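You operate a simulated robot arm through the tools that you are given. There is no shell and no other tool. Be economical: measure what you need, move in short steps, check, and stop when the job is done.

Carry out the task below with a simulated robot arm. There is one attempt and no reset: what you move stays moved.

JOB
Pack the brass-cage bearing with grease on the packer.
Fine: use the red plunger; plunger and bearing go back where they lay.
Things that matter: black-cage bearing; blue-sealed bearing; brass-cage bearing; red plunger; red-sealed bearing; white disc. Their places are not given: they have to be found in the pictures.

It is judged by the outcome, as a careful person would: the job done as asked, and still so three seconds after it is handed in. It fails if anything else is knocked over, pushed out of place, dropped, spilled or broken.

ROBOT AND FRAMES
A 6-joint arm with a two-finger parallel gripper, fixed in place. Base frame: the origin is at the foot of the arm, x ahead of it, y to its left, z up; the work surface is at about z = 88. Lengths are in cm, angles in rad, forces in N, time in s.
With the tool pointing down near the work surface it reaches from about 26 to 66 cm from the base axis. Its first joint turns from -1.152 to 1.152 rad. Payload 2.9 kg.
The tool frame sits at the grasp point between the pads (the TCP): z along the fingers, y along the line on which they close. The tips reach 3 cm beyond it. Largest opening 11 cm; finger width 2, thickness 1; the body of the gripper, 4.8 by 11.2 cm, starts 5.5 cm behind the TCP.
Orientation is that of the tool frame in the base frame, as a unit quaternion [x, y, z, w]. With the fingers straight down and closing along the base's y, the tool's x points along the base's -x, its y along +y and its z along -z.

CONTROLS
- The arm moves only by the tool arm_command. Its argument "moves" is a list that holds one entry, the list of rows, each a list of 7 numbers: the opening, from 0 (shut) to 1 (fully open), then the shift along the tool's x, y, z in cm, then the turn, a rotation vector about the tool's x, y, z in rad. In form: [[[jaw, dx, dy, dz, wx, wy, wz], ...]]. A call has 1 to 10 rows; each row is the pose to reach, as a shift and turn from the pose commanded when the call began, along the tool's axes at that moment. A row lasts 0.2 s, in which the tool goes at most 5 cm and 0.15 rad; a call with a longer step from one row to the next is refused whole, and so is a gripper value outside its range. A pose out of reach is approached as far as the arm can. The call stops where the force on the tool passes 50 N (or 10 N more than at its start, if that is more) or the arm is blocked; 0.2 s more then pass. The fingers move at their own pace (about 10.8 cm/s each) and stop on an object; they squeeze with about 38 N. The grip force told is the motor's: it shows also when the fingers shut on nothing. Time passes only in rows, and 0.2 s behind the last, so rows that repeat a pose let the fingers close. It gives the time, the measured TCP pose, the force on the tool (base axes), the opening and the grip force at its end, in the units of the frame above (readings bear some noise), with the torque about the TCP (base axes, N m) and any sound that the robot's microphone picked up.
- Cameras (640 x 400 px; columns grow to the right, rows downward): "scene" is fixed at [7.65, 42.93, 139.41]; the picture's right is [-0.77, -0.64, 0.00], its down [-0.31, 0.38, -0.87] and it looks along [0.56, -0.67, -0.49] (base axes); focal length 366 px, centre (320, 200). "wrist" rides on the gripper at [7.2, 1.7, -10.3] in the tool frame; the picture's right is [-0.23, 0.97, 0.00], its down [-0.76, -0.18, -0.62] and it looks along [-0.61, -0.14, 0.78] (tool axes); focal length 222 px, centre (320, 200).
- camera(camera): a new picture of that camera. The clock stands still meanwhile.
- locate(camera, pixels): for up to 12 pixels [column, row] of the newest picture of that camera ("zoom" is the newest enlarged one), the place [x, y, z] in the base frame of the surface seen there, good to about 0.2 cm. The clock stands still meanwhile.
- close_up(camera, box): a new picture of the part [left, top, right, bottom] of that camera's present view, enlarged. The clock stands still meanwhile.
- hand_in(): hands the job in; it is judged then, once.

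Go step by step. Measure first, check grasps and placings, and put right what went wrong. The budget is 80 turns and 54 pictures, counting those below and the enlarged ones. Unless the task says otherwise, let go and move clear before handing in, and close with one line.

The tools are called as a command line: name --argument value ..., lists and objects as JSON in quotes. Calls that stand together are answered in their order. arm_command: Moves the arm, as the interface text tells. Its arguments: {"type":"object","properties":{"moves":{"type":"array"}},"required":["moves"]} The other tools are called the same way: camera (camera) takes a picture; locate (camera, pixels) gives the place of the surface under pixels of a picture; close_up (camera, box) takes an enlarged picture of a part of a camera's view; hand_in () hands the job in.

At the start:

```text
clock: 0.0
position: [37.86, 9.99, 116.03]
tcp_rot: [0.0, 1.0, 0.0, 0.0]
force: [0.3, 0.6, 0.6]
moment: [0.01, -0.01, 0.0]
grip_width: 10.99
gripper_force: 0.1
```

scene: 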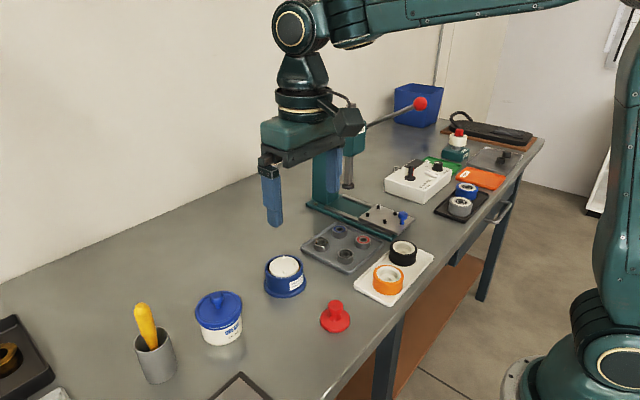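
wrist: 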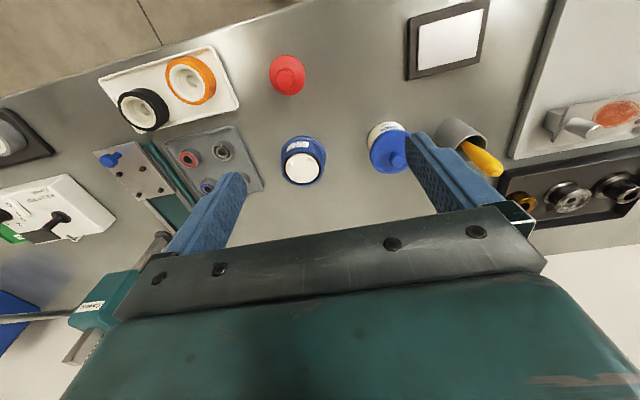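

The scene shows a bearing tray (about 345,245), a red plunger (335,317), and a blue pot with a white disc (285,275), which is probably the packer. I'll enlarge these areas.

close_up --camera "scene" --box '[250, 210, 410, 310]'

close_up --camera "wrist" --box '[160, 40, 440, 215]'

close_up --camera "scene" --box '[120, 240, 376, 400]'

```text
4.00 times, centred on (330, 260) of scene
```

zoom: 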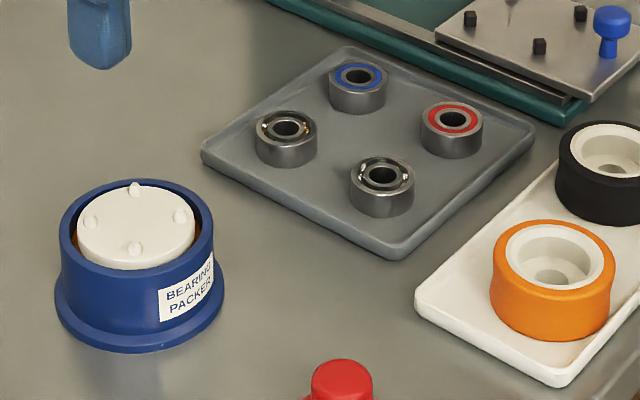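

```text
2.29 times, centred on (300, 128) of wrist
```

zoom: 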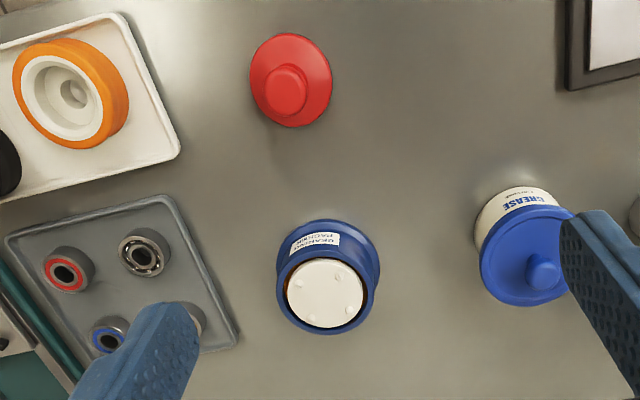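

```text
2.50 times, centred on (248, 320) of scene
```

zoom: 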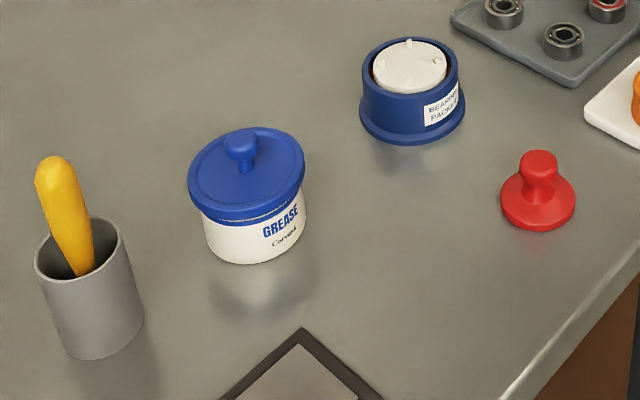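

Two bearings are open: one at zoom (286,130) with a hint of brass, one at (382,178). I need a tighter look to tell the cages apart, and I'll measure the positions.

close_up --camera "scene" --box '[308, 230, 356, 268]'

locate --camera "zoom" --pixels '[[320, 200]]'

locate --camera "scene" --pixels '[[285, 266], [267, 268], [302, 268], [284, 297], [336, 304], [336, 318], [324, 328], [349, 323], [340, 271], [308, 300]]'

```text
10.53 times, centred on (332, 249) of scene
```

zoom: 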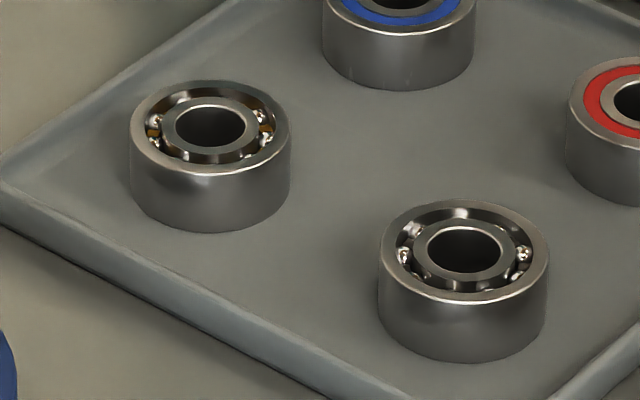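

```text
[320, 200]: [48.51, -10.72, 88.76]
```

```text
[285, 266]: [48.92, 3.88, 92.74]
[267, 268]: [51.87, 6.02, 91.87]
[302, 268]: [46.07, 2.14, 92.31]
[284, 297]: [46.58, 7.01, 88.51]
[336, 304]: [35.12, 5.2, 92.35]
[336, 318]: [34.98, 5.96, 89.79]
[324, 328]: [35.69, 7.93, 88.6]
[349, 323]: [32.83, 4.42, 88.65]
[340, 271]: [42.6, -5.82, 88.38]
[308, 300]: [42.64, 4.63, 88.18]
```

The left bearing at zoom (210,145) shows brass in its cage and the other doesn't. I'll measure the bearings in this zoom.

locate --camera "zoom" --pixels '[[140, 125], [283, 125], [210, 88], [210, 168], [180, 110], [205, 228], [175, 160], [245, 160], [385, 245], [540, 245], [463, 295], [330, 10]]'

close_up --camera "scene" --box '[253, 240, 317, 280]'

```text
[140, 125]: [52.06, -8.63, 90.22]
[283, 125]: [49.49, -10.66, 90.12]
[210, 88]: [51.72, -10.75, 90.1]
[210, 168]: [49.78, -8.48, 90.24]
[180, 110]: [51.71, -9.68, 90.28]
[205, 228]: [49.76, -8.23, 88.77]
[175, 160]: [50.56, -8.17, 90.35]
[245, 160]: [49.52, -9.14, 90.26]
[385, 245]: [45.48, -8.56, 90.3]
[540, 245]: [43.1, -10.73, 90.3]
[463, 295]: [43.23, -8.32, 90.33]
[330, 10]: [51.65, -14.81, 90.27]
```

```text
10.00 times, centred on (285, 260) of scene
```

zoom: 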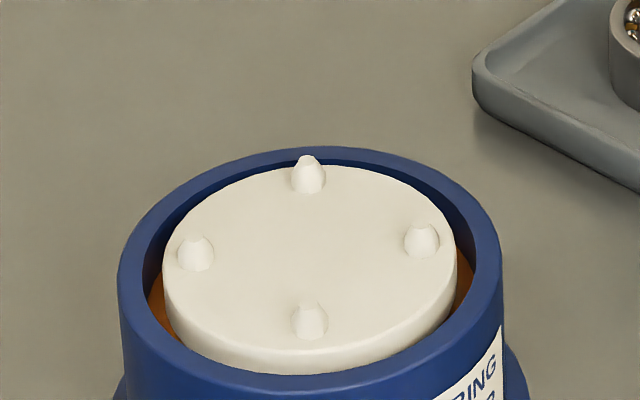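

The disc has four nubs with a seat between them, at zoom (310,250). I'll measure the disc, nubs, rim and plunger.

locate --camera "zoom" --pixels '[[308, 250], [308, 160], [195, 240], [421, 230], [310, 308], [196, 268], [421, 255], [310, 335], [125, 260], [495, 260], [312, 150], [308, 385]]'

close_up --camera "scene" --box '[311, 290, 359, 340]'

```text
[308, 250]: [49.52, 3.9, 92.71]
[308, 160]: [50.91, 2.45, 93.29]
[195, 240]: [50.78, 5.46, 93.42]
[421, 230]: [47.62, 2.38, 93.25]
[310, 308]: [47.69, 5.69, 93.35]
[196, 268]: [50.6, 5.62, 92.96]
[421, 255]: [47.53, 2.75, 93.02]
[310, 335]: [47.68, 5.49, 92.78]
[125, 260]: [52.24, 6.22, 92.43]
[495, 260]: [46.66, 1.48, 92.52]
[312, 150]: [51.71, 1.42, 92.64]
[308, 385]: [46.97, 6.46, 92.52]
```

```text
8.00 times, centred on (335, 315) of scene
```

zoom: 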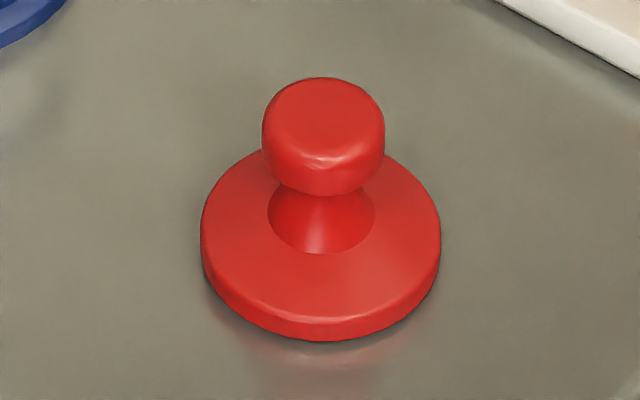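

The disc seat is centred near (49.2, 4.0) with its top at about 92.7. The brass bearing is at about (50.75, -9.6), spanning z 88.7–90.25. Next I'll measure the plunger and the press clearance around the bearing.

locate --camera "zoom" --pixels '[[325, 110], [265, 120], [382, 120], [323, 82], [323, 190], [205, 240], [436, 240], [323, 305], [323, 325], [323, 235], [270, 160], [376, 160]]'

locate --camera "scene" --pixels '[[325, 205], [348, 186], [318, 208], [420, 104], [342, 222], [318, 168], [350, 145], [365, 228], [339, 226]]'

```text
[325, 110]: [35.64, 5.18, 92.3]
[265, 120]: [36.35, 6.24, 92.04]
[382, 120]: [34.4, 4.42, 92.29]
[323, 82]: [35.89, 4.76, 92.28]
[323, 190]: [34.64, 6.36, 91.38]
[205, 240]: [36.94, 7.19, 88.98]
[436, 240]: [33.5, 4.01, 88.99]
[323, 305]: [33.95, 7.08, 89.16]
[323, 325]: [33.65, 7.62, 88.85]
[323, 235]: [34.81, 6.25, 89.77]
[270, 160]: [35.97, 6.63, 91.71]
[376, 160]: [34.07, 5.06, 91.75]
```

```text
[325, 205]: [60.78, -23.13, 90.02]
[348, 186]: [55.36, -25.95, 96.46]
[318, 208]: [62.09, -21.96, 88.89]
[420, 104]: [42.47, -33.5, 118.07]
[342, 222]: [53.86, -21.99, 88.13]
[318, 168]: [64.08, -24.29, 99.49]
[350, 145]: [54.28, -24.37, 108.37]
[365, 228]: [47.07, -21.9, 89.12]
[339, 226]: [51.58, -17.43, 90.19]
```

The press stays beyond y = -21, so there's room. The plunger is at (35.2, 5.6), its knob about 2.6 wide at z 91.4–92.4. I'll move to above the brass bearing.

arm_command --moves '[[[0.5, -1.8, -2.8, 2, 0, 0, 0], [0.5, -3.7, -5.6, 4, 0, 0, 0], [0.5, -5.5, -8.4, 6, 0, 0, 0], [0.5, -7.4, -11.2, 8, 0, 0, 0], [0.5, -9.2, -14, 10, 0, 0, 0], [0.5, -11.05, -16.8, 12, 0, 0, 0], [0.5, -12.89, -19.59, 14, 0, 0, 0], [0.5, -12.89, -19.59, 17, 0, 0, 0], [0.5, -12.89, -19.59, 17, 0, 0, 0]]]'

camera --camera "wrist"

```text
clock: 2.0
position: [51.07, -9.61, 98.89]
tcp_rot: [0.0, 1.0, 0.0, 0.0]
force: [0.0, 0.3, -0.7]
moment: [0.03, -0.03, -0.02]
grip_width: 5.49
gripper_force: 0.1
```

```text
45 pictures are left
```

wrist: 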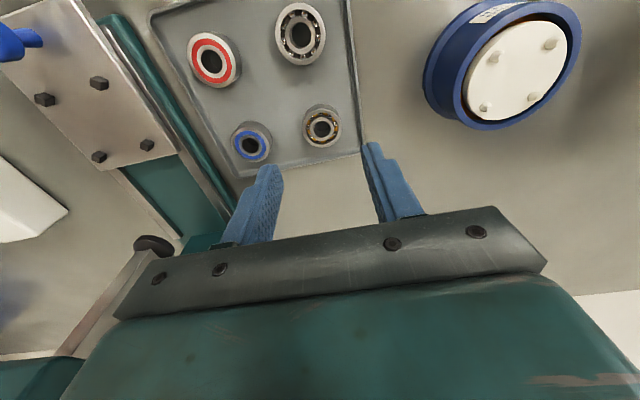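

The wrist view confirms the brass cage at (322,127). I'll refine its centre and that of the disc from this angle.

locate --camera "wrist" --pixels '[[304, 128], [340, 126], [322, 113], [322, 144], [252, 143], [494, 57], [549, 44], [533, 97], [483, 107], [530, 70]]'

close_up --camera "wrist" --box '[282, 100, 362, 150]'

```text
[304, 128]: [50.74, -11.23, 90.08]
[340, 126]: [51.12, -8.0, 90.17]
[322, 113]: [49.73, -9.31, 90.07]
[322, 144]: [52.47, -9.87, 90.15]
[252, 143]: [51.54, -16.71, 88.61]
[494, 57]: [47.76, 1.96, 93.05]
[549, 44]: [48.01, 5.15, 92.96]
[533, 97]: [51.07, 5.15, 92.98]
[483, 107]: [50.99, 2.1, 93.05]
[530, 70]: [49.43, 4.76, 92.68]
```

```text
8.00 times, centred on (322, 125) of wrist
```

zoom: 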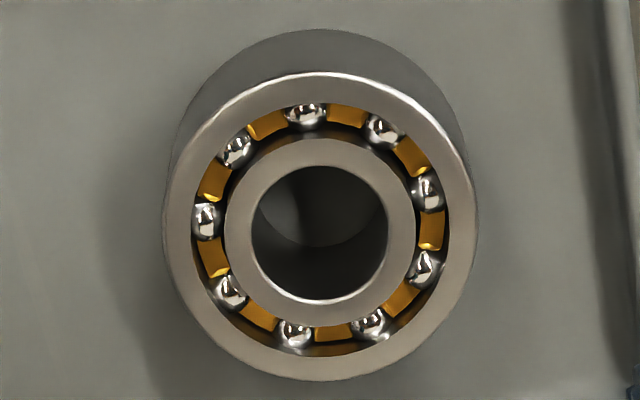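

Brass is definite. I'll take the ring edges from this zoom for the precise centre.

locate --camera "zoom" --pixels '[[172, 225], [470, 225], [320, 80], [320, 372], [250, 110], [400, 340], [240, 350], [410, 105], [40, 200]]'

close_up --camera "wrist" --box '[420, 0, 590, 132]'

```text
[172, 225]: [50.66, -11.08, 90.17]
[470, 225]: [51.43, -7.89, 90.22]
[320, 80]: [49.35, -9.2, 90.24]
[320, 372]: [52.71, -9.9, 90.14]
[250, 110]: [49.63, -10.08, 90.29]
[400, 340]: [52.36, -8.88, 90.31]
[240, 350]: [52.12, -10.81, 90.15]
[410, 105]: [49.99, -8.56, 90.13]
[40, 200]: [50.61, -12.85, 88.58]
```

```text
3.03 times, centred on (505, 66) of wrist
```

zoom: 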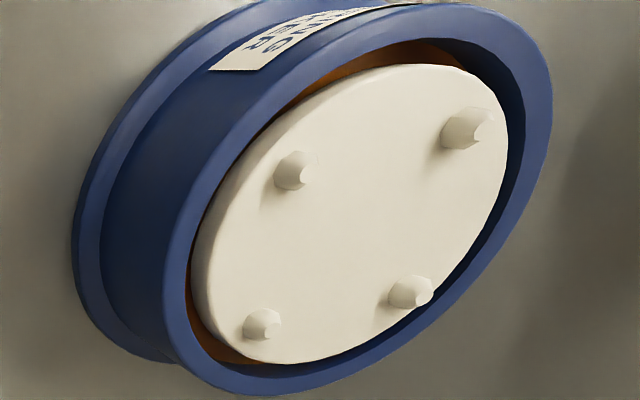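

The bearing's centre comes out near (51.0, -9.55), and the tool is at (51.07, -9.61). I'll lower partway and check the readings.

arm_command --moves '[[[0.5, 0, 0, 2, 0, 0, 0], [0.5, 0, 0, 4, 0, 0, 0], [0.5, 0, 0, 4, 0, 0, 0]]]'

close_up --camera "scene" --box '[290, 205, 370, 265]'

close_up --camera "wrist" --box '[220, 60, 420, 240]'

```text
clock: 2.8
position: [50.75, -9.74, 94.95]
tcp_rot: [0.0, 1.0, 0.0, 0.0]
force: [1.0, 0.2, -0.7]
moment: [-0.01, -0.04, -0.01]
grip_width: 5.49
gripper_force: 0.0
```

```text
6.67 times, centred on (330, 235) of scene
```

zoom: 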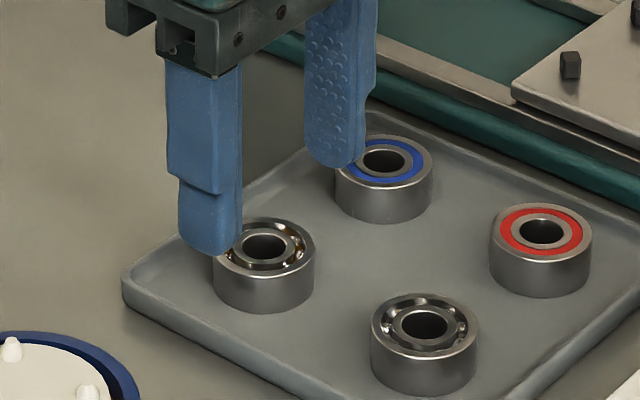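

```text
2.22 times, centred on (320, 150) of wrist
```

zoom: 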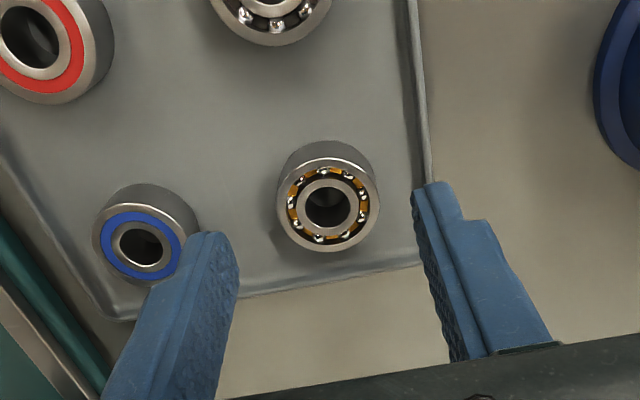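

The readings carry about 0.2 of noise. The tray's +y rim is near the right finger, at zoom (420,130), so I'll measure it along with the bearing again.

locate --camera "zoom" --pixels '[[280, 200], [376, 200], [328, 147], [328, 245], [412, 100], [420, 100], [430, 100], [425, 160], [395, 160], [400, 262], [443, 190], [213, 235]]'

```text
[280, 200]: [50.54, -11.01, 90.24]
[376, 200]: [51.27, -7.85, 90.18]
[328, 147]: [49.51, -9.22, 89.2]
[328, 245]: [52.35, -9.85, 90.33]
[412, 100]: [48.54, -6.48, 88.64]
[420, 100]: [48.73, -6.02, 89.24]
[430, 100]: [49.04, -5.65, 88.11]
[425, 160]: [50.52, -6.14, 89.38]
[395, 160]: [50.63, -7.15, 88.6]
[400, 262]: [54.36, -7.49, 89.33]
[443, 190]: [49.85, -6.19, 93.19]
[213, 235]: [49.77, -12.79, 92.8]
```

The rim spans y -6.4 to -5.7 with its top at 89.35, so I'll narrow the jaws to 4.4 and keep the tips just above that height. Then I'll descend and close.

arm_command --moves '[[[0.4, -0.1, 0.1, 0, 0, 0, 0], [0.4, -0.1, 0.1, 1.3, 0, 0, 0], [0.4, -0.1, 0.1, 2.6, 0, 0, 0], [0.4, -0.1, 0.1, 2.6, 0, 0, 0], [0.25, -0.1, 0.1, 2.6, 0, 0, 0], [0.25, -0.1, 0.1, 2.6, 0, 0, 0], [0.25, -0.1, 0.1, 2.6, 0, 0, 0]]]'

close_up --camera "scene" --box '[290, 205, 370, 265]'

```text
clock: 4.4
position: [50.88, -9.75, 92.5]
tcp_rot: [0.0, 1.0, 0.0, 0.001]
force: [0.4, -1.2, 1.4]
moment: [-0.03, -0.02, -0.01]
grip_width: 3.33
gripper_force: 38.0
```

```text
6.67 times, centred on (330, 235) of scene
```

zoom: 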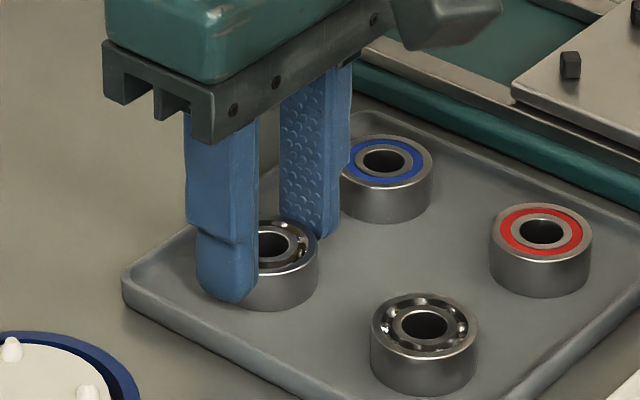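

The bearing is gripped at 3.33 wide. I'll lift it straight up and carry it to hover above the packer.

arm_command --moves '[[[0.25, 0, 0, -2, 0, 0, 0], [0.25, 0, 0, -5, 0, 0, 0], [0.25, 0, 0, -8, 0, 0, 0], [0.25, 0.4, 3.4, -8, 0, 0, 0], [0.25, 0.8, 6.8, -8, 0, 0, 0], [0.25, 1.2, 10.2, -8, 0, 0, 0], [0.25, 1.5, 13.35, -8, 0, 0, 0], [0.25, 1.5, 13.35, -7, 0, 0, 0], [0.25, 1.5, 13.35, -7, 0, 0, 0]]]'

close_up --camera "scene" --box '[245, 230, 325, 290]'

close_up --camera "wrist" --box '[240, 80, 400, 200]'

```text
clock: 6.4
position: [49.19, 3.89, 99.39]
tcp_rot: [0.0, 1.0, 0.0, 0.0]
force: [-0.5, -0.4, 0.6]
moment: [0.02, 0.02, 0.02]
grip_width: 3.35
gripper_force: 37.8
```

```text
6.67 times, centred on (285, 260) of scene
```

zoom: 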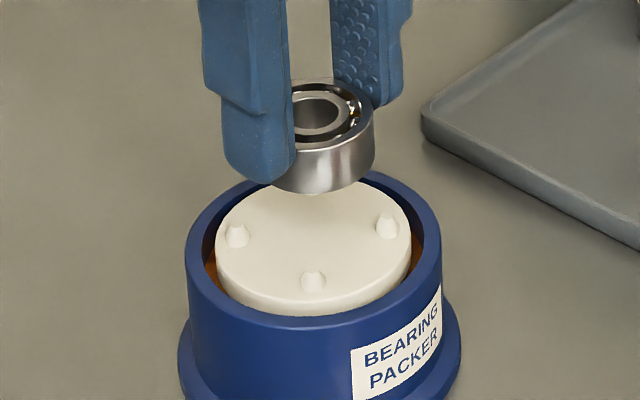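

```text
3.33 times, centred on (320, 140) of wrist
```

zoom: 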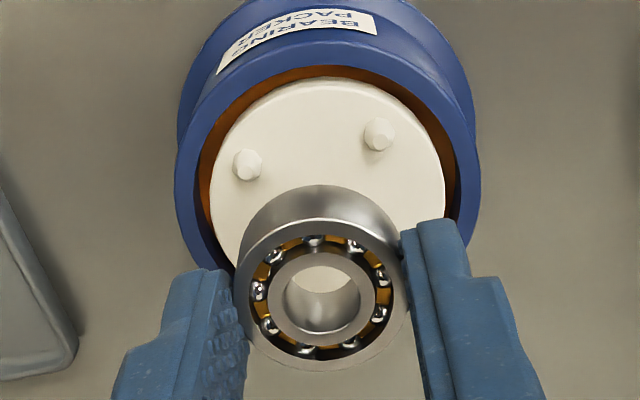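

Now both parts are visible together. I'll measure bearing against disc in the wrist zoom.

locate --camera "zoom" --pixels '[[215, 190], [440, 190], [323, 82], [182, 190], [475, 190], [325, 58], [247, 163], [379, 132], [318, 225], [318, 366], [260, 340], [385, 250]]'

```text
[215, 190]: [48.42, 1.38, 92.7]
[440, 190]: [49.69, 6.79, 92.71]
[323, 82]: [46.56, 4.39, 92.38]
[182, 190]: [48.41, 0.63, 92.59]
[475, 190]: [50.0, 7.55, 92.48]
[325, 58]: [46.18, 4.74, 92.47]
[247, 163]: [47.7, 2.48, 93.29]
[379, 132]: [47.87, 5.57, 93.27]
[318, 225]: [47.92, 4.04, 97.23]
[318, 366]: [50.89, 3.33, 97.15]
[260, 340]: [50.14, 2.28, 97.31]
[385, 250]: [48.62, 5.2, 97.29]
```

In the wrist view the bearing is at about (49.39, 3.72) and the seat at about (49.4, 4.0). I'll cross-check in the scene view.

close_up --camera "scene" --box '[245, 230, 325, 290]'

locate --camera "zoom" --pixels '[[290, 170], [369, 140], [310, 190], [320, 82], [352, 95], [237, 230], [314, 275], [387, 222], [219, 250], [407, 250], [192, 250], [437, 250]]'

```text
6.67 times, centred on (285, 260) of scene
```

zoom: 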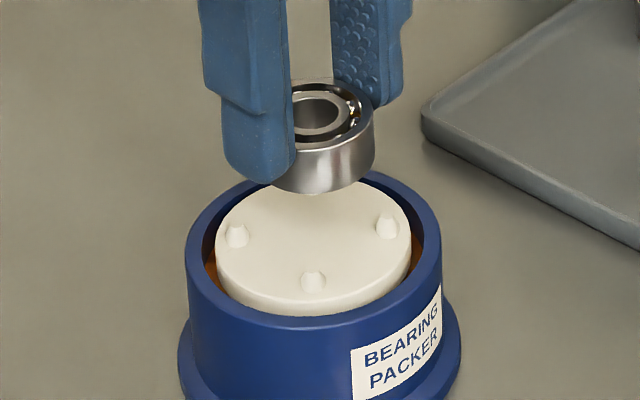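

```text
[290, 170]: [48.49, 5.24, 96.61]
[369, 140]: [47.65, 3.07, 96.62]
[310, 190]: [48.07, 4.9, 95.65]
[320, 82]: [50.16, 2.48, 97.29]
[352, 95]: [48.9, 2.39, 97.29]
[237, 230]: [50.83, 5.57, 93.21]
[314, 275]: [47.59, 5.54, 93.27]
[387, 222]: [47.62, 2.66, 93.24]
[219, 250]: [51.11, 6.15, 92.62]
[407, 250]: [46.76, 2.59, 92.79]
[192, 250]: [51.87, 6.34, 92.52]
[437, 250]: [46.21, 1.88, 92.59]
```

Both views agree the seat is about 0.27 further in +y. I'll correct that and descend to just above contact.

arm_command --moves '[[[0.25, -0.05, 0.27, 0, 0, 0, 0], [0.25, -0.05, 0.27, 1.2, 0, 0, 0], [0.25, -0.05, 0.27, 2.2, 0, 0, 0], [0.25, -0.05, 0.27, 2.7, 0, 0, 0], [0.25, -0.05, 0.27, 2.85, 0, 0, 0], [0.25, -0.05, 0.27, 2.85, 0, 0, 0]]]'

close_up --camera "scene" --box '[253, 240, 317, 288]'

close_up --camera "wrist" --box '[240, 80, 400, 200]'

```text
clock: 7.8
position: [49.25, 3.99, 96.46]
tcp_rot: [0.0, 1.0, 0.0, 0.0]
force: [0.8, 0.0, -1.1]
moment: [0.03, -0.02, -0.02]
grip_width: 3.3
gripper_force: 38.1
```

```text
8.33 times, centred on (285, 264) of scene
```

zoom: 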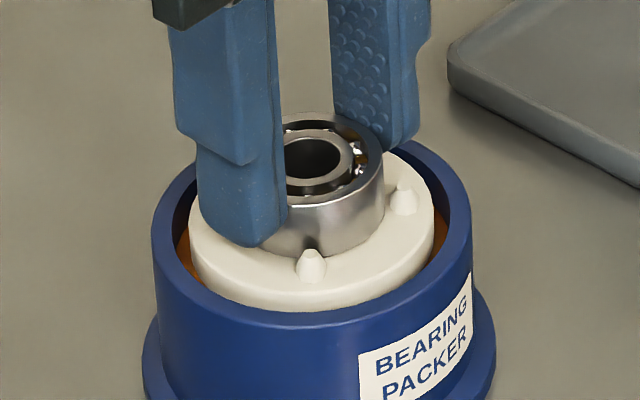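

```text
3.33 times, centred on (320, 140) of wrist
```

zoom: 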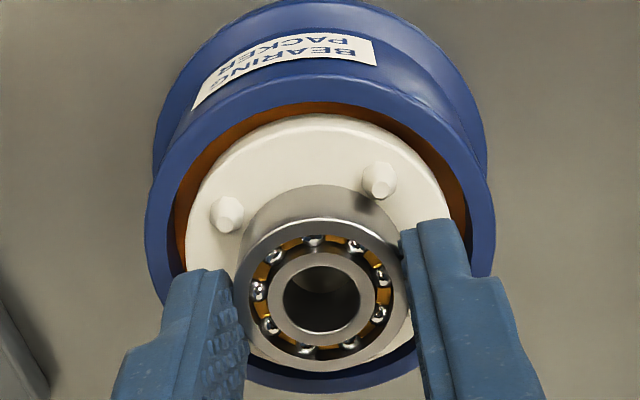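

The bearing sits between the nubs, just above the disc. I'll lower in fine steps until light contact.

arm_command --moves '[[[0.25, 0, 0, 0.08, 0, 0, 0], [0.25, 0, 0, 0.15, 0, 0, 0], [0.25, 0, 0, 0.15, 0, 0, 0]]]'

close_up --camera "scene" --box '[261, 246, 309, 282]'

```text
clock: 8.6
position: [49.36, 4.02, 96.46]
tcp_rot: [-0.001, 1.0, -0.001, 0.001]
force: [-0.3, 0.0, 1.5]
moment: [0.02, 0.02, -0.02]
grip_width: 3.34
gripper_force: 38.0
```

```text
11.11 times, centred on (285, 264) of scene
```

zoom: 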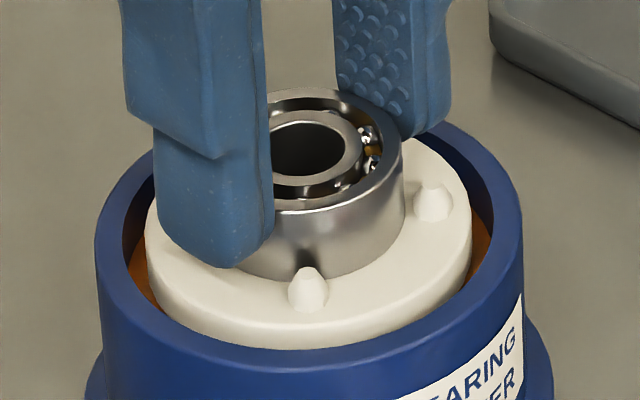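

I'll check the height of the bearing's lower edge against the disc.

locate --camera "zoom" --pixels '[[330, 272], [330, 285], [345, 268], [300, 203], [250, 275], [330, 300], [390, 255]]'

arm_command --moves '[[[0.25, 0, 0, 0.06, 0, 0, 0], [0.25, 0, 0, 0.12, 0, 0, 0], [0.25, 0, 0, 0.12, 0, 0, 0]]]'

```text
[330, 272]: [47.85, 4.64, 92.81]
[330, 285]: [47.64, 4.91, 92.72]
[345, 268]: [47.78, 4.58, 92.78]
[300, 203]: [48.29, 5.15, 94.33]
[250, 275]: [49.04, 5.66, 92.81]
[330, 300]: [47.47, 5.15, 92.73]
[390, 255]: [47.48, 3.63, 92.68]
```

```text
clock: 9.4
position: [49.44, 4.13, 96.31]
tcp_rot: [0.0, 1.0, -0.001, 0.0]
force: [0.0, 0.4, 2.8]
moment: [0.04, -0.01, -0.01]
grip_width: 3.33
gripper_force: 38.3
```

A light contact force (2.8 N) shows the bearing is down. I'll release and lift away.

arm_command --moves '[[[0.4, 0, 0, 0, 0, 0, 0], [0.4, 0, 0, 0, 0, 0, 0], [0.4, 0, 0, 0, 0, 0, 0], [0.4, 0, 0, -2, 0, 0, 0], [0.4, 0, 0, -5, 0, 0, 0], [0.4, 0, 0, -8, 0, 0, 0], [0.4, 0, 0, -8, 0, 0, 0]]]'

close_up --camera "scene" --box '[253, 240, 317, 288]'

```text
clock: 11.0
position: [49.46, 4.17, 104.37]
tcp_rot: [0.0, 1.0, 0.001, 0.001]
force: [-0.3, 1.3, 0.2]
moment: [-0.03, -0.01, -0.01]
grip_width: 4.4
gripper_force: 0.0
```

```text
8.33 times, centred on (285, 264) of scene
```

zoom: 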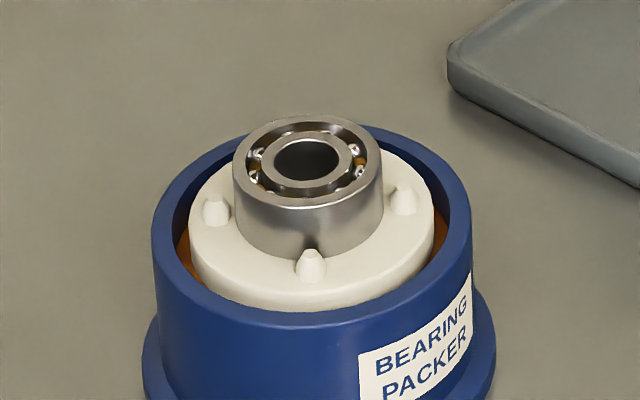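

The bearing is seated and centred on the disc. Now I'll go above the plunger at (35.2, 5.6).

arm_command --moves '[[[0.5, 3.5, 0.4, 0, 0, 0, 0], [0.5, 7, 0.8, 0, 0, 0, 0], [0.5, 10.5, 1.2, 0, 0, 0, 0], [0.5, 14.2, 1.48, 0, 0, 0, 0], [0.5, 14.2, 1.48, 3, 0, 0, 0], [0.5, 14.2, 1.48, 6, 0, 0, 0], [0.5, 14.2, 1.48, 6, 0, 0, 0]]]'

close_up --camera "wrist" --box '[240, 80, 400, 200]'

close_up --camera "scene" --box '[295, 270, 375, 340]'

```text
clock: 12.6
position: [35.14, 5.5, 98.24]
tcp_rot: [0.0, 1.0, 0.0, 0.0]
force: [0.4, -0.4, -0.5]
moment: [0.02, -0.01, 0.01]
grip_width: 5.49
gripper_force: 0.0
```

```text
3.33 times, centred on (320, 140) of wrist
```

zoom: 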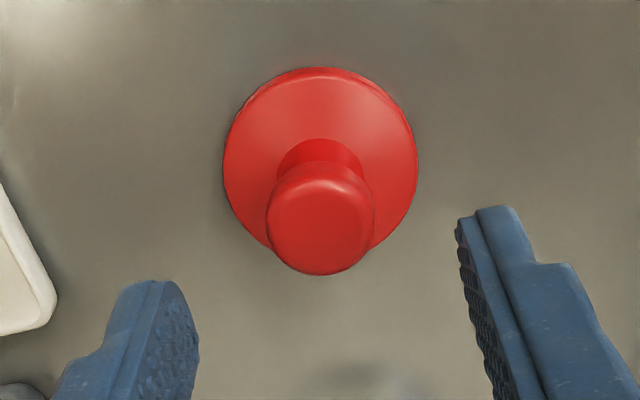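

```text
5.71 times, centred on (335, 305) of scene
```

zoom: 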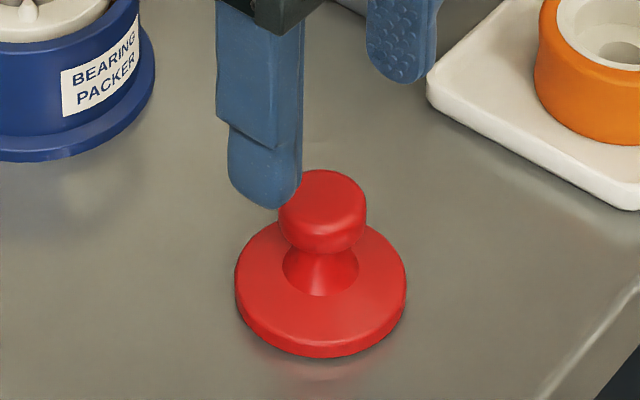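

The plunger is between the fingers. I'll take one precise wrist measurement of its centre so that closing doesn't shift it.

close_up --camera "wrist" --box '[240, 80, 400, 200]'

locate --camera "zoom" --pixels '[[272, 215], [368, 215], [320, 180], [320, 262], [228, 165], [413, 165], [318, 74], [240, 120], [395, 120]]'

```text
3.33 times, centred on (320, 140) of wrist
```

zoom: 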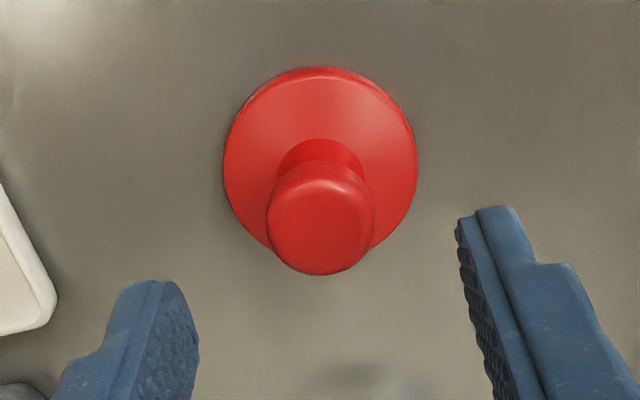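

```text
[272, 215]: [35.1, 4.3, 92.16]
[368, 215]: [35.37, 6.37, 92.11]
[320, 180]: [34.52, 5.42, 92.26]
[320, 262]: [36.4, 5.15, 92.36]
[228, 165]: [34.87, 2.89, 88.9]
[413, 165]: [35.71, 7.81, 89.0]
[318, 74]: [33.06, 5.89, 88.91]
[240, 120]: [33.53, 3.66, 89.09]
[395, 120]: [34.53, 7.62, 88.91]
```

The plunger centre is about (35.25, 5.48). I'll descend so the pads surround the knob, then close.

arm_command --moves '[[[0.45, -0.05, -0.12, 1.5, 0, 0, 0], [0.45, -0.05, -0.12, 3.5, 0, 0, 0], [0.45, -0.05, -0.12, 5.2, 0, 0, 0], [0.45, -0.05, -0.12, 5.2, 0, 0, 0], [0.1, -0.05, -0.12, 5.2, 0, 0, 0], [0.1, -0.05, -0.12, 5.2, 0, 0, 0], [0.1, -0.05, -0.12, 5.2, 0, 0, 0]]]'

close_up --camera "scene" --box '[295, 270, 375, 340]'

```text
clock: 14.2
position: [35.12, 5.45, 93.11]
tcp_rot: [0.0, 1.0, 0.0, 0.001]
force: [0.1, 0.0, -0.2]
moment: [0.01, 0.0, 0.02]
grip_width: 2.49
gripper_force: 37.0
```

```text
5.71 times, centred on (335, 305) of scene
```

zoom: 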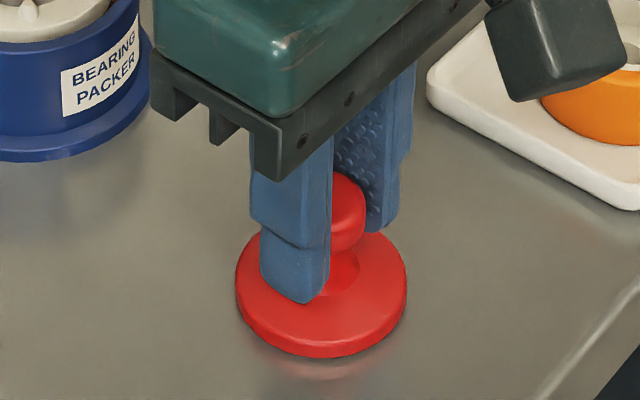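

The knob is held at 2.49 wide. I'll lift it and carry it over the bearing to hover.

arm_command --moves '[[[0.1, 0, 0, -3, 0, 0, 0], [0.1, 0, 0, -7, 0, 0, 0], [0.1, 0, 0, -10, 0, 0, 0], [0.1, -3.5, -0.3, -10, 0, 0, 0], [0.1, -7, -0.7, -10, 0, 0, 0], [0.1, -10.6, -1.05, -10, 0, 0, 0], [0.1, -14.15, -1.36, -10, 0, 0, 0], [0.1, -14.15, -1.36, -8.3, 0, 0, 0], [0.1, -14.15, -1.36, -8.3, 0, 0, 0]]]'

close_up --camera "scene" --box '[245, 220, 325, 280]'

close_up --camera "wrist" --box '[240, 60, 400, 180]'

```text
clock: 16.2
position: [49.31, 4.03, 101.32]
tcp_rot: [0.0, 1.0, 0.001, 0.0]
force: [-0.3, 1.2, -1.3]
moment: [0.0, -0.03, 0.01]
grip_width: 2.46
gripper_force: 38.4
```

```text
6.67 times, centred on (285, 250) of scene
```

zoom: 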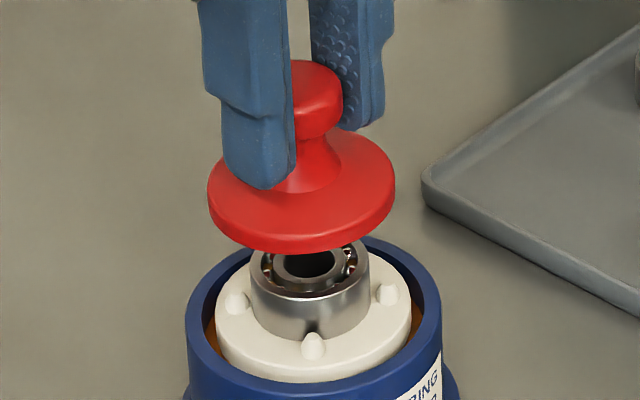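

```text
3.33 times, centred on (320, 120) of wrist
```

zoom: 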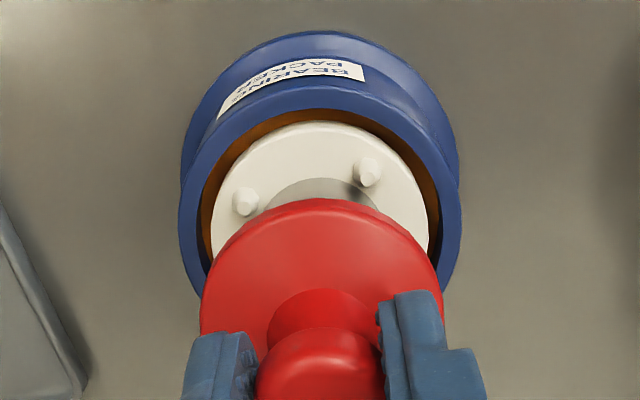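

The plunger is centred on the bearing to within about 0.15. I'll nudge it slightly (-x, -y) and lower it to contact.

arm_command --moves '[[[0.1, 0.09, -0.08, 0.5, 0, 0, 0], [0.1, 0.09, -0.08, 1.2, 0, 0, 0], [0.1, 0.09, -0.08, 1.7, 0, 0, 0], [0.1, 0.09, -0.08, 1.9, 0, 0, 0], [0.1, 0.09, -0.08, 2.0, 0, 0, 0], [0.1, 0.09, -0.08, 2.1, 0, 0, 0], [0.1, 0.09, -0.08, 2.2, 0, 0, 0]]]'

close_up --camera "scene" --box '[245, 220, 325, 280]'

```text
clock: 17.8
position: [49.39, 3.91, 99.19]
tcp_rot: [0.0, 1.0, 0.0, 0.0]
force: [-0.4, -0.7, 2.6]
moment: [-0.04, 0.01, 0.02]
grip_width: 2.5
gripper_force: 37.8
```

```text
6.67 times, centred on (285, 250) of scene
```

zoom: 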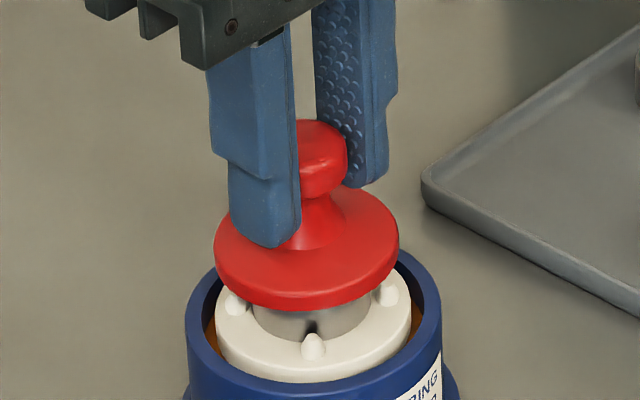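

Contact looks near (2.6 N). Now I'll press down gradually, watching the force.

arm_command --moves '[[[0.1, 0, 0, 0.1, 0, 0, 0], [0.1, 0, 0, 0.2, 0, 0, 0], [0.1, 0, 0, 0.3, 0, 0, 0], [0.1, 0, 0, 0.4, 0, 0, 0], [0.1, 0, 0, 0.4, 0, 0, 0]]]'

close_up --camera "scene" --box '[245, 220, 325, 280]'

```text
clock: 19.0
position: [49.32, 4.01, 98.68]
tcp_rot: [0.001, 1.0, 0.0, 0.001]
force: [0.8, -0.4, 3.7]
moment: [-0.06, -0.1, 0.01]
grip_width: 2.46
gripper_force: 38.1
```

```text
6.67 times, centred on (285, 250) of scene
```

zoom: 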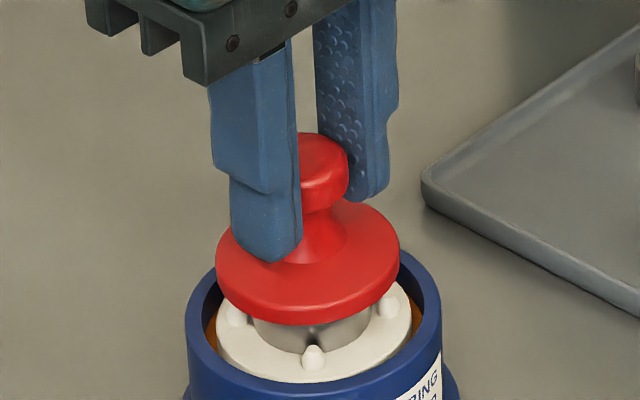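

The disc is sinking with the bearing under a small force (3.7 N), as it should. I'll continue pressing.

arm_command --moves '[[[0.1, 0, 0, 0.1, 0, 0, 0], [0.1, 0, 0, 0.2, 0, 0, 0], [0.1, 0, 0, 0.3, 0, 0, 0], [0.1, 0, 0, 0.4, 0, 0, 0], [0.1, 0, 0, 0.5, 0, 0, 0], [0.1, 0, 0, 0.6, 0, 0, 0], [0.1, 0, 0, 0.6, 0, 0, 0]]]'

close_up --camera "scene" --box '[245, 220, 325, 280]'

```text
clock: 20.6
position: [49.31, 3.93, 98.33]
tcp_rot: [0.0, 1.0, 0.0, 0.002]
force: [1.2, 0.9, 21.0]
moment: [0.19, -0.59, -0.03]
grip_width: 2.51
gripper_force: 38.4
```

```text
6.67 times, centred on (285, 250) of scene
```

zoom: 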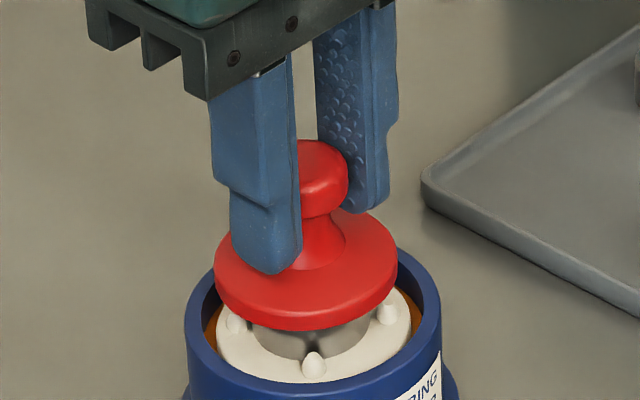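

Force rose to 21 N with a torque (-0.59 N m about y), which suggests an off-centre load. I'll look closely before pressing further.

close_up --camera "scene" --box '[263, 246, 307, 280]'

close_up --camera "wrist" --box '[240, 60, 400, 180]'

locate --camera "zoom" --pixels '[[240, 200], [400, 190], [320, 140], [205, 300], [438, 300], [320, 206], [225, 200], [420, 200], [320, 118]]'

```text
11.76 times, centred on (285, 263) of scene
```

zoom: 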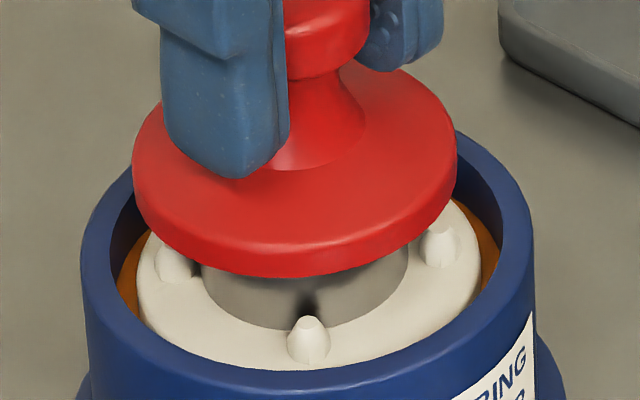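

```text
3.33 times, centred on (320, 120) of wrist
```

zoom: 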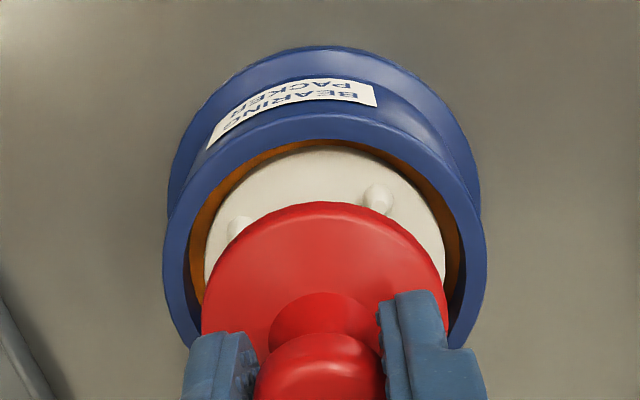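

```text
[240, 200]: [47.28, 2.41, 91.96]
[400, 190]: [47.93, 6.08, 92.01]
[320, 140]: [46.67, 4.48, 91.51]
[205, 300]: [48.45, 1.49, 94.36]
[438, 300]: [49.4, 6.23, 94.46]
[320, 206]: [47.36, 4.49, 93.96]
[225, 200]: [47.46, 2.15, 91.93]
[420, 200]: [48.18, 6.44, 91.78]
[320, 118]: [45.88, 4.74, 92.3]
```

The disc has sunk about 0.8 cm. I'll check that the disc and plunger are level using the scene view.

close_up --camera "scene" --box '[263, 246, 307, 280]'

locate --camera "zoom" --pixels '[[150, 270], [190, 305], [260, 342], [370, 330], [440, 280], [470, 240], [150, 140], [200, 210], [280, 235], [380, 220], [440, 160], [420, 100]]'

```text
11.76 times, centred on (285, 263) of scene
```

zoom: 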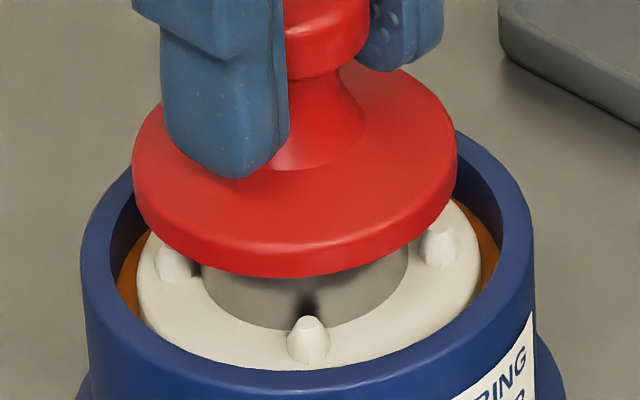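

```text
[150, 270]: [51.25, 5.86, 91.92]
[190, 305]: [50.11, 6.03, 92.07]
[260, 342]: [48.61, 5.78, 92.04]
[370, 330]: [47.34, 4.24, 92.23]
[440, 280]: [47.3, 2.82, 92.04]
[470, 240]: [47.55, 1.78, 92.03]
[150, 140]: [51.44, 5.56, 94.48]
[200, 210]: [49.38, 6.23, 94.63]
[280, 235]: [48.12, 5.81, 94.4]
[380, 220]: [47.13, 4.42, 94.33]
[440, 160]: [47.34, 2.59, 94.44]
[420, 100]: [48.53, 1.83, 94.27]
```

Disc (z ≈ 92.05) and plunger (z ≈ 94.4) are both level, with no slip. I'll continue pressing in small steps.

arm_command --moves '[[[0.1, 0, 0, 0.05, 0, 0, 0], [0.1, 0, 0, 0.1, 0, 0, 0], [0.1, 0, 0, 0.15, 0, 0, 0], [0.1, 0, 0, 0.2, 0, 0, 0], [0.1, 0, 0, 0.25, 0, 0, 0], [0.1, 0, 0, 0.3, 0, 0, 0], [0.1, 0, 0, 0.3, 0, 0, 0]]]'

close_up --camera "scene" --box '[263, 246, 307, 280]'

locate --camera "zoom" --pixels '[[150, 280], [190, 315], [260, 350], [440, 290], [470, 250], [150, 150], [200, 220], [280, 245], [380, 230], [440, 170], [420, 110]]'

```text
clock: 22.2
position: [49.39, 3.99, 97.92]
tcp_rot: [0.001, 1.0, 0.0, -0.001]
force: [-2.1, 2.0, 23.5]
moment: [0.3, 0.22, -0.02]
grip_width: 2.47
gripper_force: 37.8
```

```text
11.76 times, centred on (285, 263) of scene
```

zoom: 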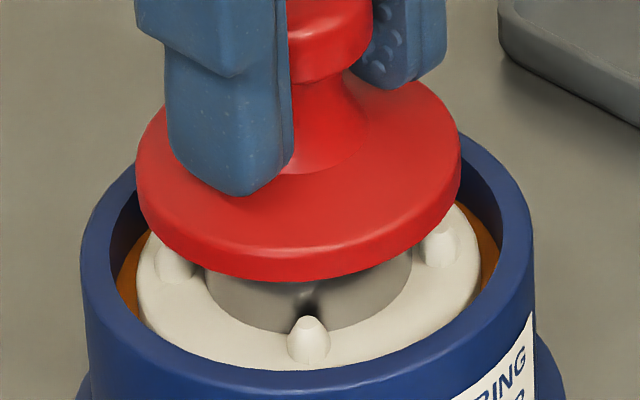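

```text
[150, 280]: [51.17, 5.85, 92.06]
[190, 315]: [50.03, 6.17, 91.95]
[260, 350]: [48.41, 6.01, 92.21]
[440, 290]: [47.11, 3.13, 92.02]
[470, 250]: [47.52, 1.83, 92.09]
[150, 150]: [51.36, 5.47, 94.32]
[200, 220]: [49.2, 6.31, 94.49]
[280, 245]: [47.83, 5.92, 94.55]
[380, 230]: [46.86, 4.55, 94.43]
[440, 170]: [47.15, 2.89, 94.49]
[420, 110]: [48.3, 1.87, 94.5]
```

The disc didn't sink further (nub still at (309,340)); the fingers slid about 0.3 down the knob, so the disc is at its stop. I'll lift the plunger and inspect the bearing.

arm_command --moves '[[[0.1, 0, 0, -0.2, 0, 0, 0], [0.1, 0, 0, -0.6, 0, 0, 0], [0.1, 0, 0, -1.2, 0, 0, 0], [0.1, 0, 0, -2.5, 0, 0, 0], [0.1, 0, 0, -4.5, 0, 0, 0], [0.1, 0, 0, -4.5, 0, 0, 0]]]'

close_up --camera "scene" --box '[257, 225, 313, 280]'

```text
clock: 23.6
position: [49.21, 3.94, 102.45]
tcp_rot: [0.0, 1.0, 0.0, 0.0]
force: [-0.9, 0.4, -0.6]
moment: [-0.01, 0.0, 0.03]
grip_width: 2.48
gripper_force: 38.4
```

```text
7.27 times, centred on (285, 252) of scene
```

zoom: 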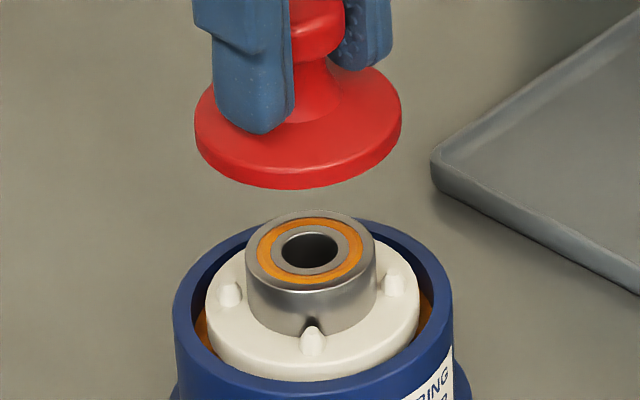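

The bearing now shows a full orange grease ring, so it's packed. I'll carry the plunger back over its original spot and lower it nearly to the bench.

arm_command --moves '[[[0.1, 3.5, 0.36, -0.5, 0, 0, 0], [0.1, 7, 0.72, -0.5, 0, 0, 0], [0.1, 10.5, 1.08, -0.5, 0, 0, 0], [0.1, 14.06, 1.44, -0.5, 0, 0, 0], [0.1, 14.06, 1.44, 3.5, 0, 0, 0], [0.1, 14.06, 1.44, 7, 0, 0, 0], [0.1, 14.06, 1.44, 8.8, 0, 0, 0], [0.1, 14.06, 1.44, 8.8, 0, 0, 0]]]'

close_up --camera "scene" --box '[295, 280, 375, 340]'

locate --camera "zoom" --pixels '[[220, 215], [420, 215], [320, 280], [320, 310], [240, 180], [400, 180]]'

```text
clock: 25.4
position: [35.08, 5.53, 93.72]
tcp_rot: [0.0, 1.0, 0.0, 0.0]
force: [-0.1, -0.3, -0.7]
moment: [-0.01, -0.01, 0.02]
grip_width: 2.49
gripper_force: 37.6
```

```text
6.67 times, centred on (335, 310) of scene
```

zoom: 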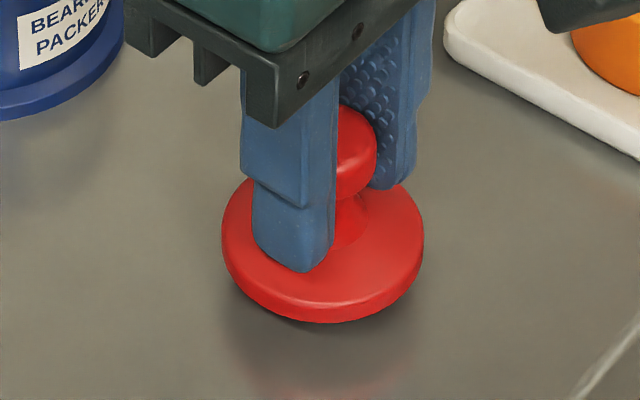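

```text
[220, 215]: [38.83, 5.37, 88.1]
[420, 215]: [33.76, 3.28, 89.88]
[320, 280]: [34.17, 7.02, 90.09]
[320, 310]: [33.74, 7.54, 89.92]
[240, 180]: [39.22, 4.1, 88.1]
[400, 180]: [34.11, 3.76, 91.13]
```

The plunger hovers about 0.8 above the bench. I'll lower slowly to contact.

arm_command --moves '[[[0.1, 0, 0, 0.4, 0, 0, 0], [0.1, 0, 0, 0.6, 0, 0, 0], [0.1, 0, 0, 0.7, 0, 0, 0], [0.1, 0, 0, 0.75, 0, 0, 0], [0.1, 0, 0, 0.8, 0, 0, 0], [0.1, 0, 0, 0.8, 0, 0, 0]]]'

close_up --camera "scene" --box '[295, 280, 375, 340]'

locate --camera "zoom" --pixels '[[232, 240], [418, 240], [322, 300], [322, 325], [410, 210]]'

```text
clock: 26.8
position: [35.16, 5.45, 92.85]
tcp_rot: [0.0, 1.0, -0.001, 0.0]
force: [0.6, -0.2, -0.3]
moment: [0.0, -0.01, 0.0]
grip_width: 2.49
gripper_force: 37.9
```

```text
6.67 times, centred on (335, 310) of scene
```

zoom: 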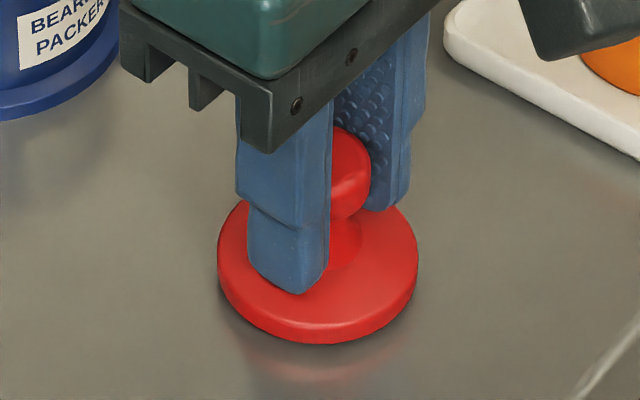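

```text
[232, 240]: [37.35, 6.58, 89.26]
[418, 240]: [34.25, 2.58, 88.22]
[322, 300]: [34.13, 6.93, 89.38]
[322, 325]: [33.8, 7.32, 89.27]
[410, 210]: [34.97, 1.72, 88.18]
```

The flange's bottom edge is about 1 px higher than at the start, so it's about 0.2 up; horizontally it matches within 0.1. I'll lower to contact.

arm_command --moves '[[[0.1, 0, 0, 0.06, 0, 0, 0], [0.1, 0, 0, 0.12, 0, 0, 0], [0.1, 0, 0, 0.18, 0, 0, 0], [0.1, 0, 0, 0.24, 0, 0, 0], [0.1, 0, 0, 0.24, 0, 0, 0]]]'

```text
clock: 28.0
position: [35.15, 5.5, 92.66]
tcp_rot: [0.0, 1.0, 0.0, 0.0]
force: [0.7, 0.2, -1.0]
moment: [0.01, -0.01, -0.06]
grip_width: 2.48
gripper_force: 37.8
```

No contact force yet; I'll lower a touch more in fine steps.

arm_command --moves '[[[0.1, 0, 0, 0.06, 0, 0, 0], [0.1, 0, 0, 0.12, 0, 0, 0], [0.1, 0, 0, 0.12, 0, 0, 0]]]'

close_up --camera "scene" --box '[295, 285, 375, 335]'

```text
clock: 28.8
position: [35.18, 5.46, 92.45]
tcp_rot: [0.0, 1.0, 0.0, 0.001]
force: [-4.9, -1.6, 21.8]
moment: [-0.04, 0.2, -0.01]
grip_width: 2.47
gripper_force: 38.1
```

```text
8.00 times, centred on (335, 310) of scene
```

zoom: 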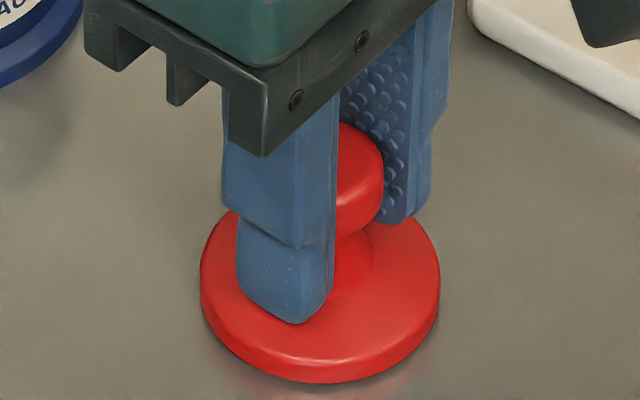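

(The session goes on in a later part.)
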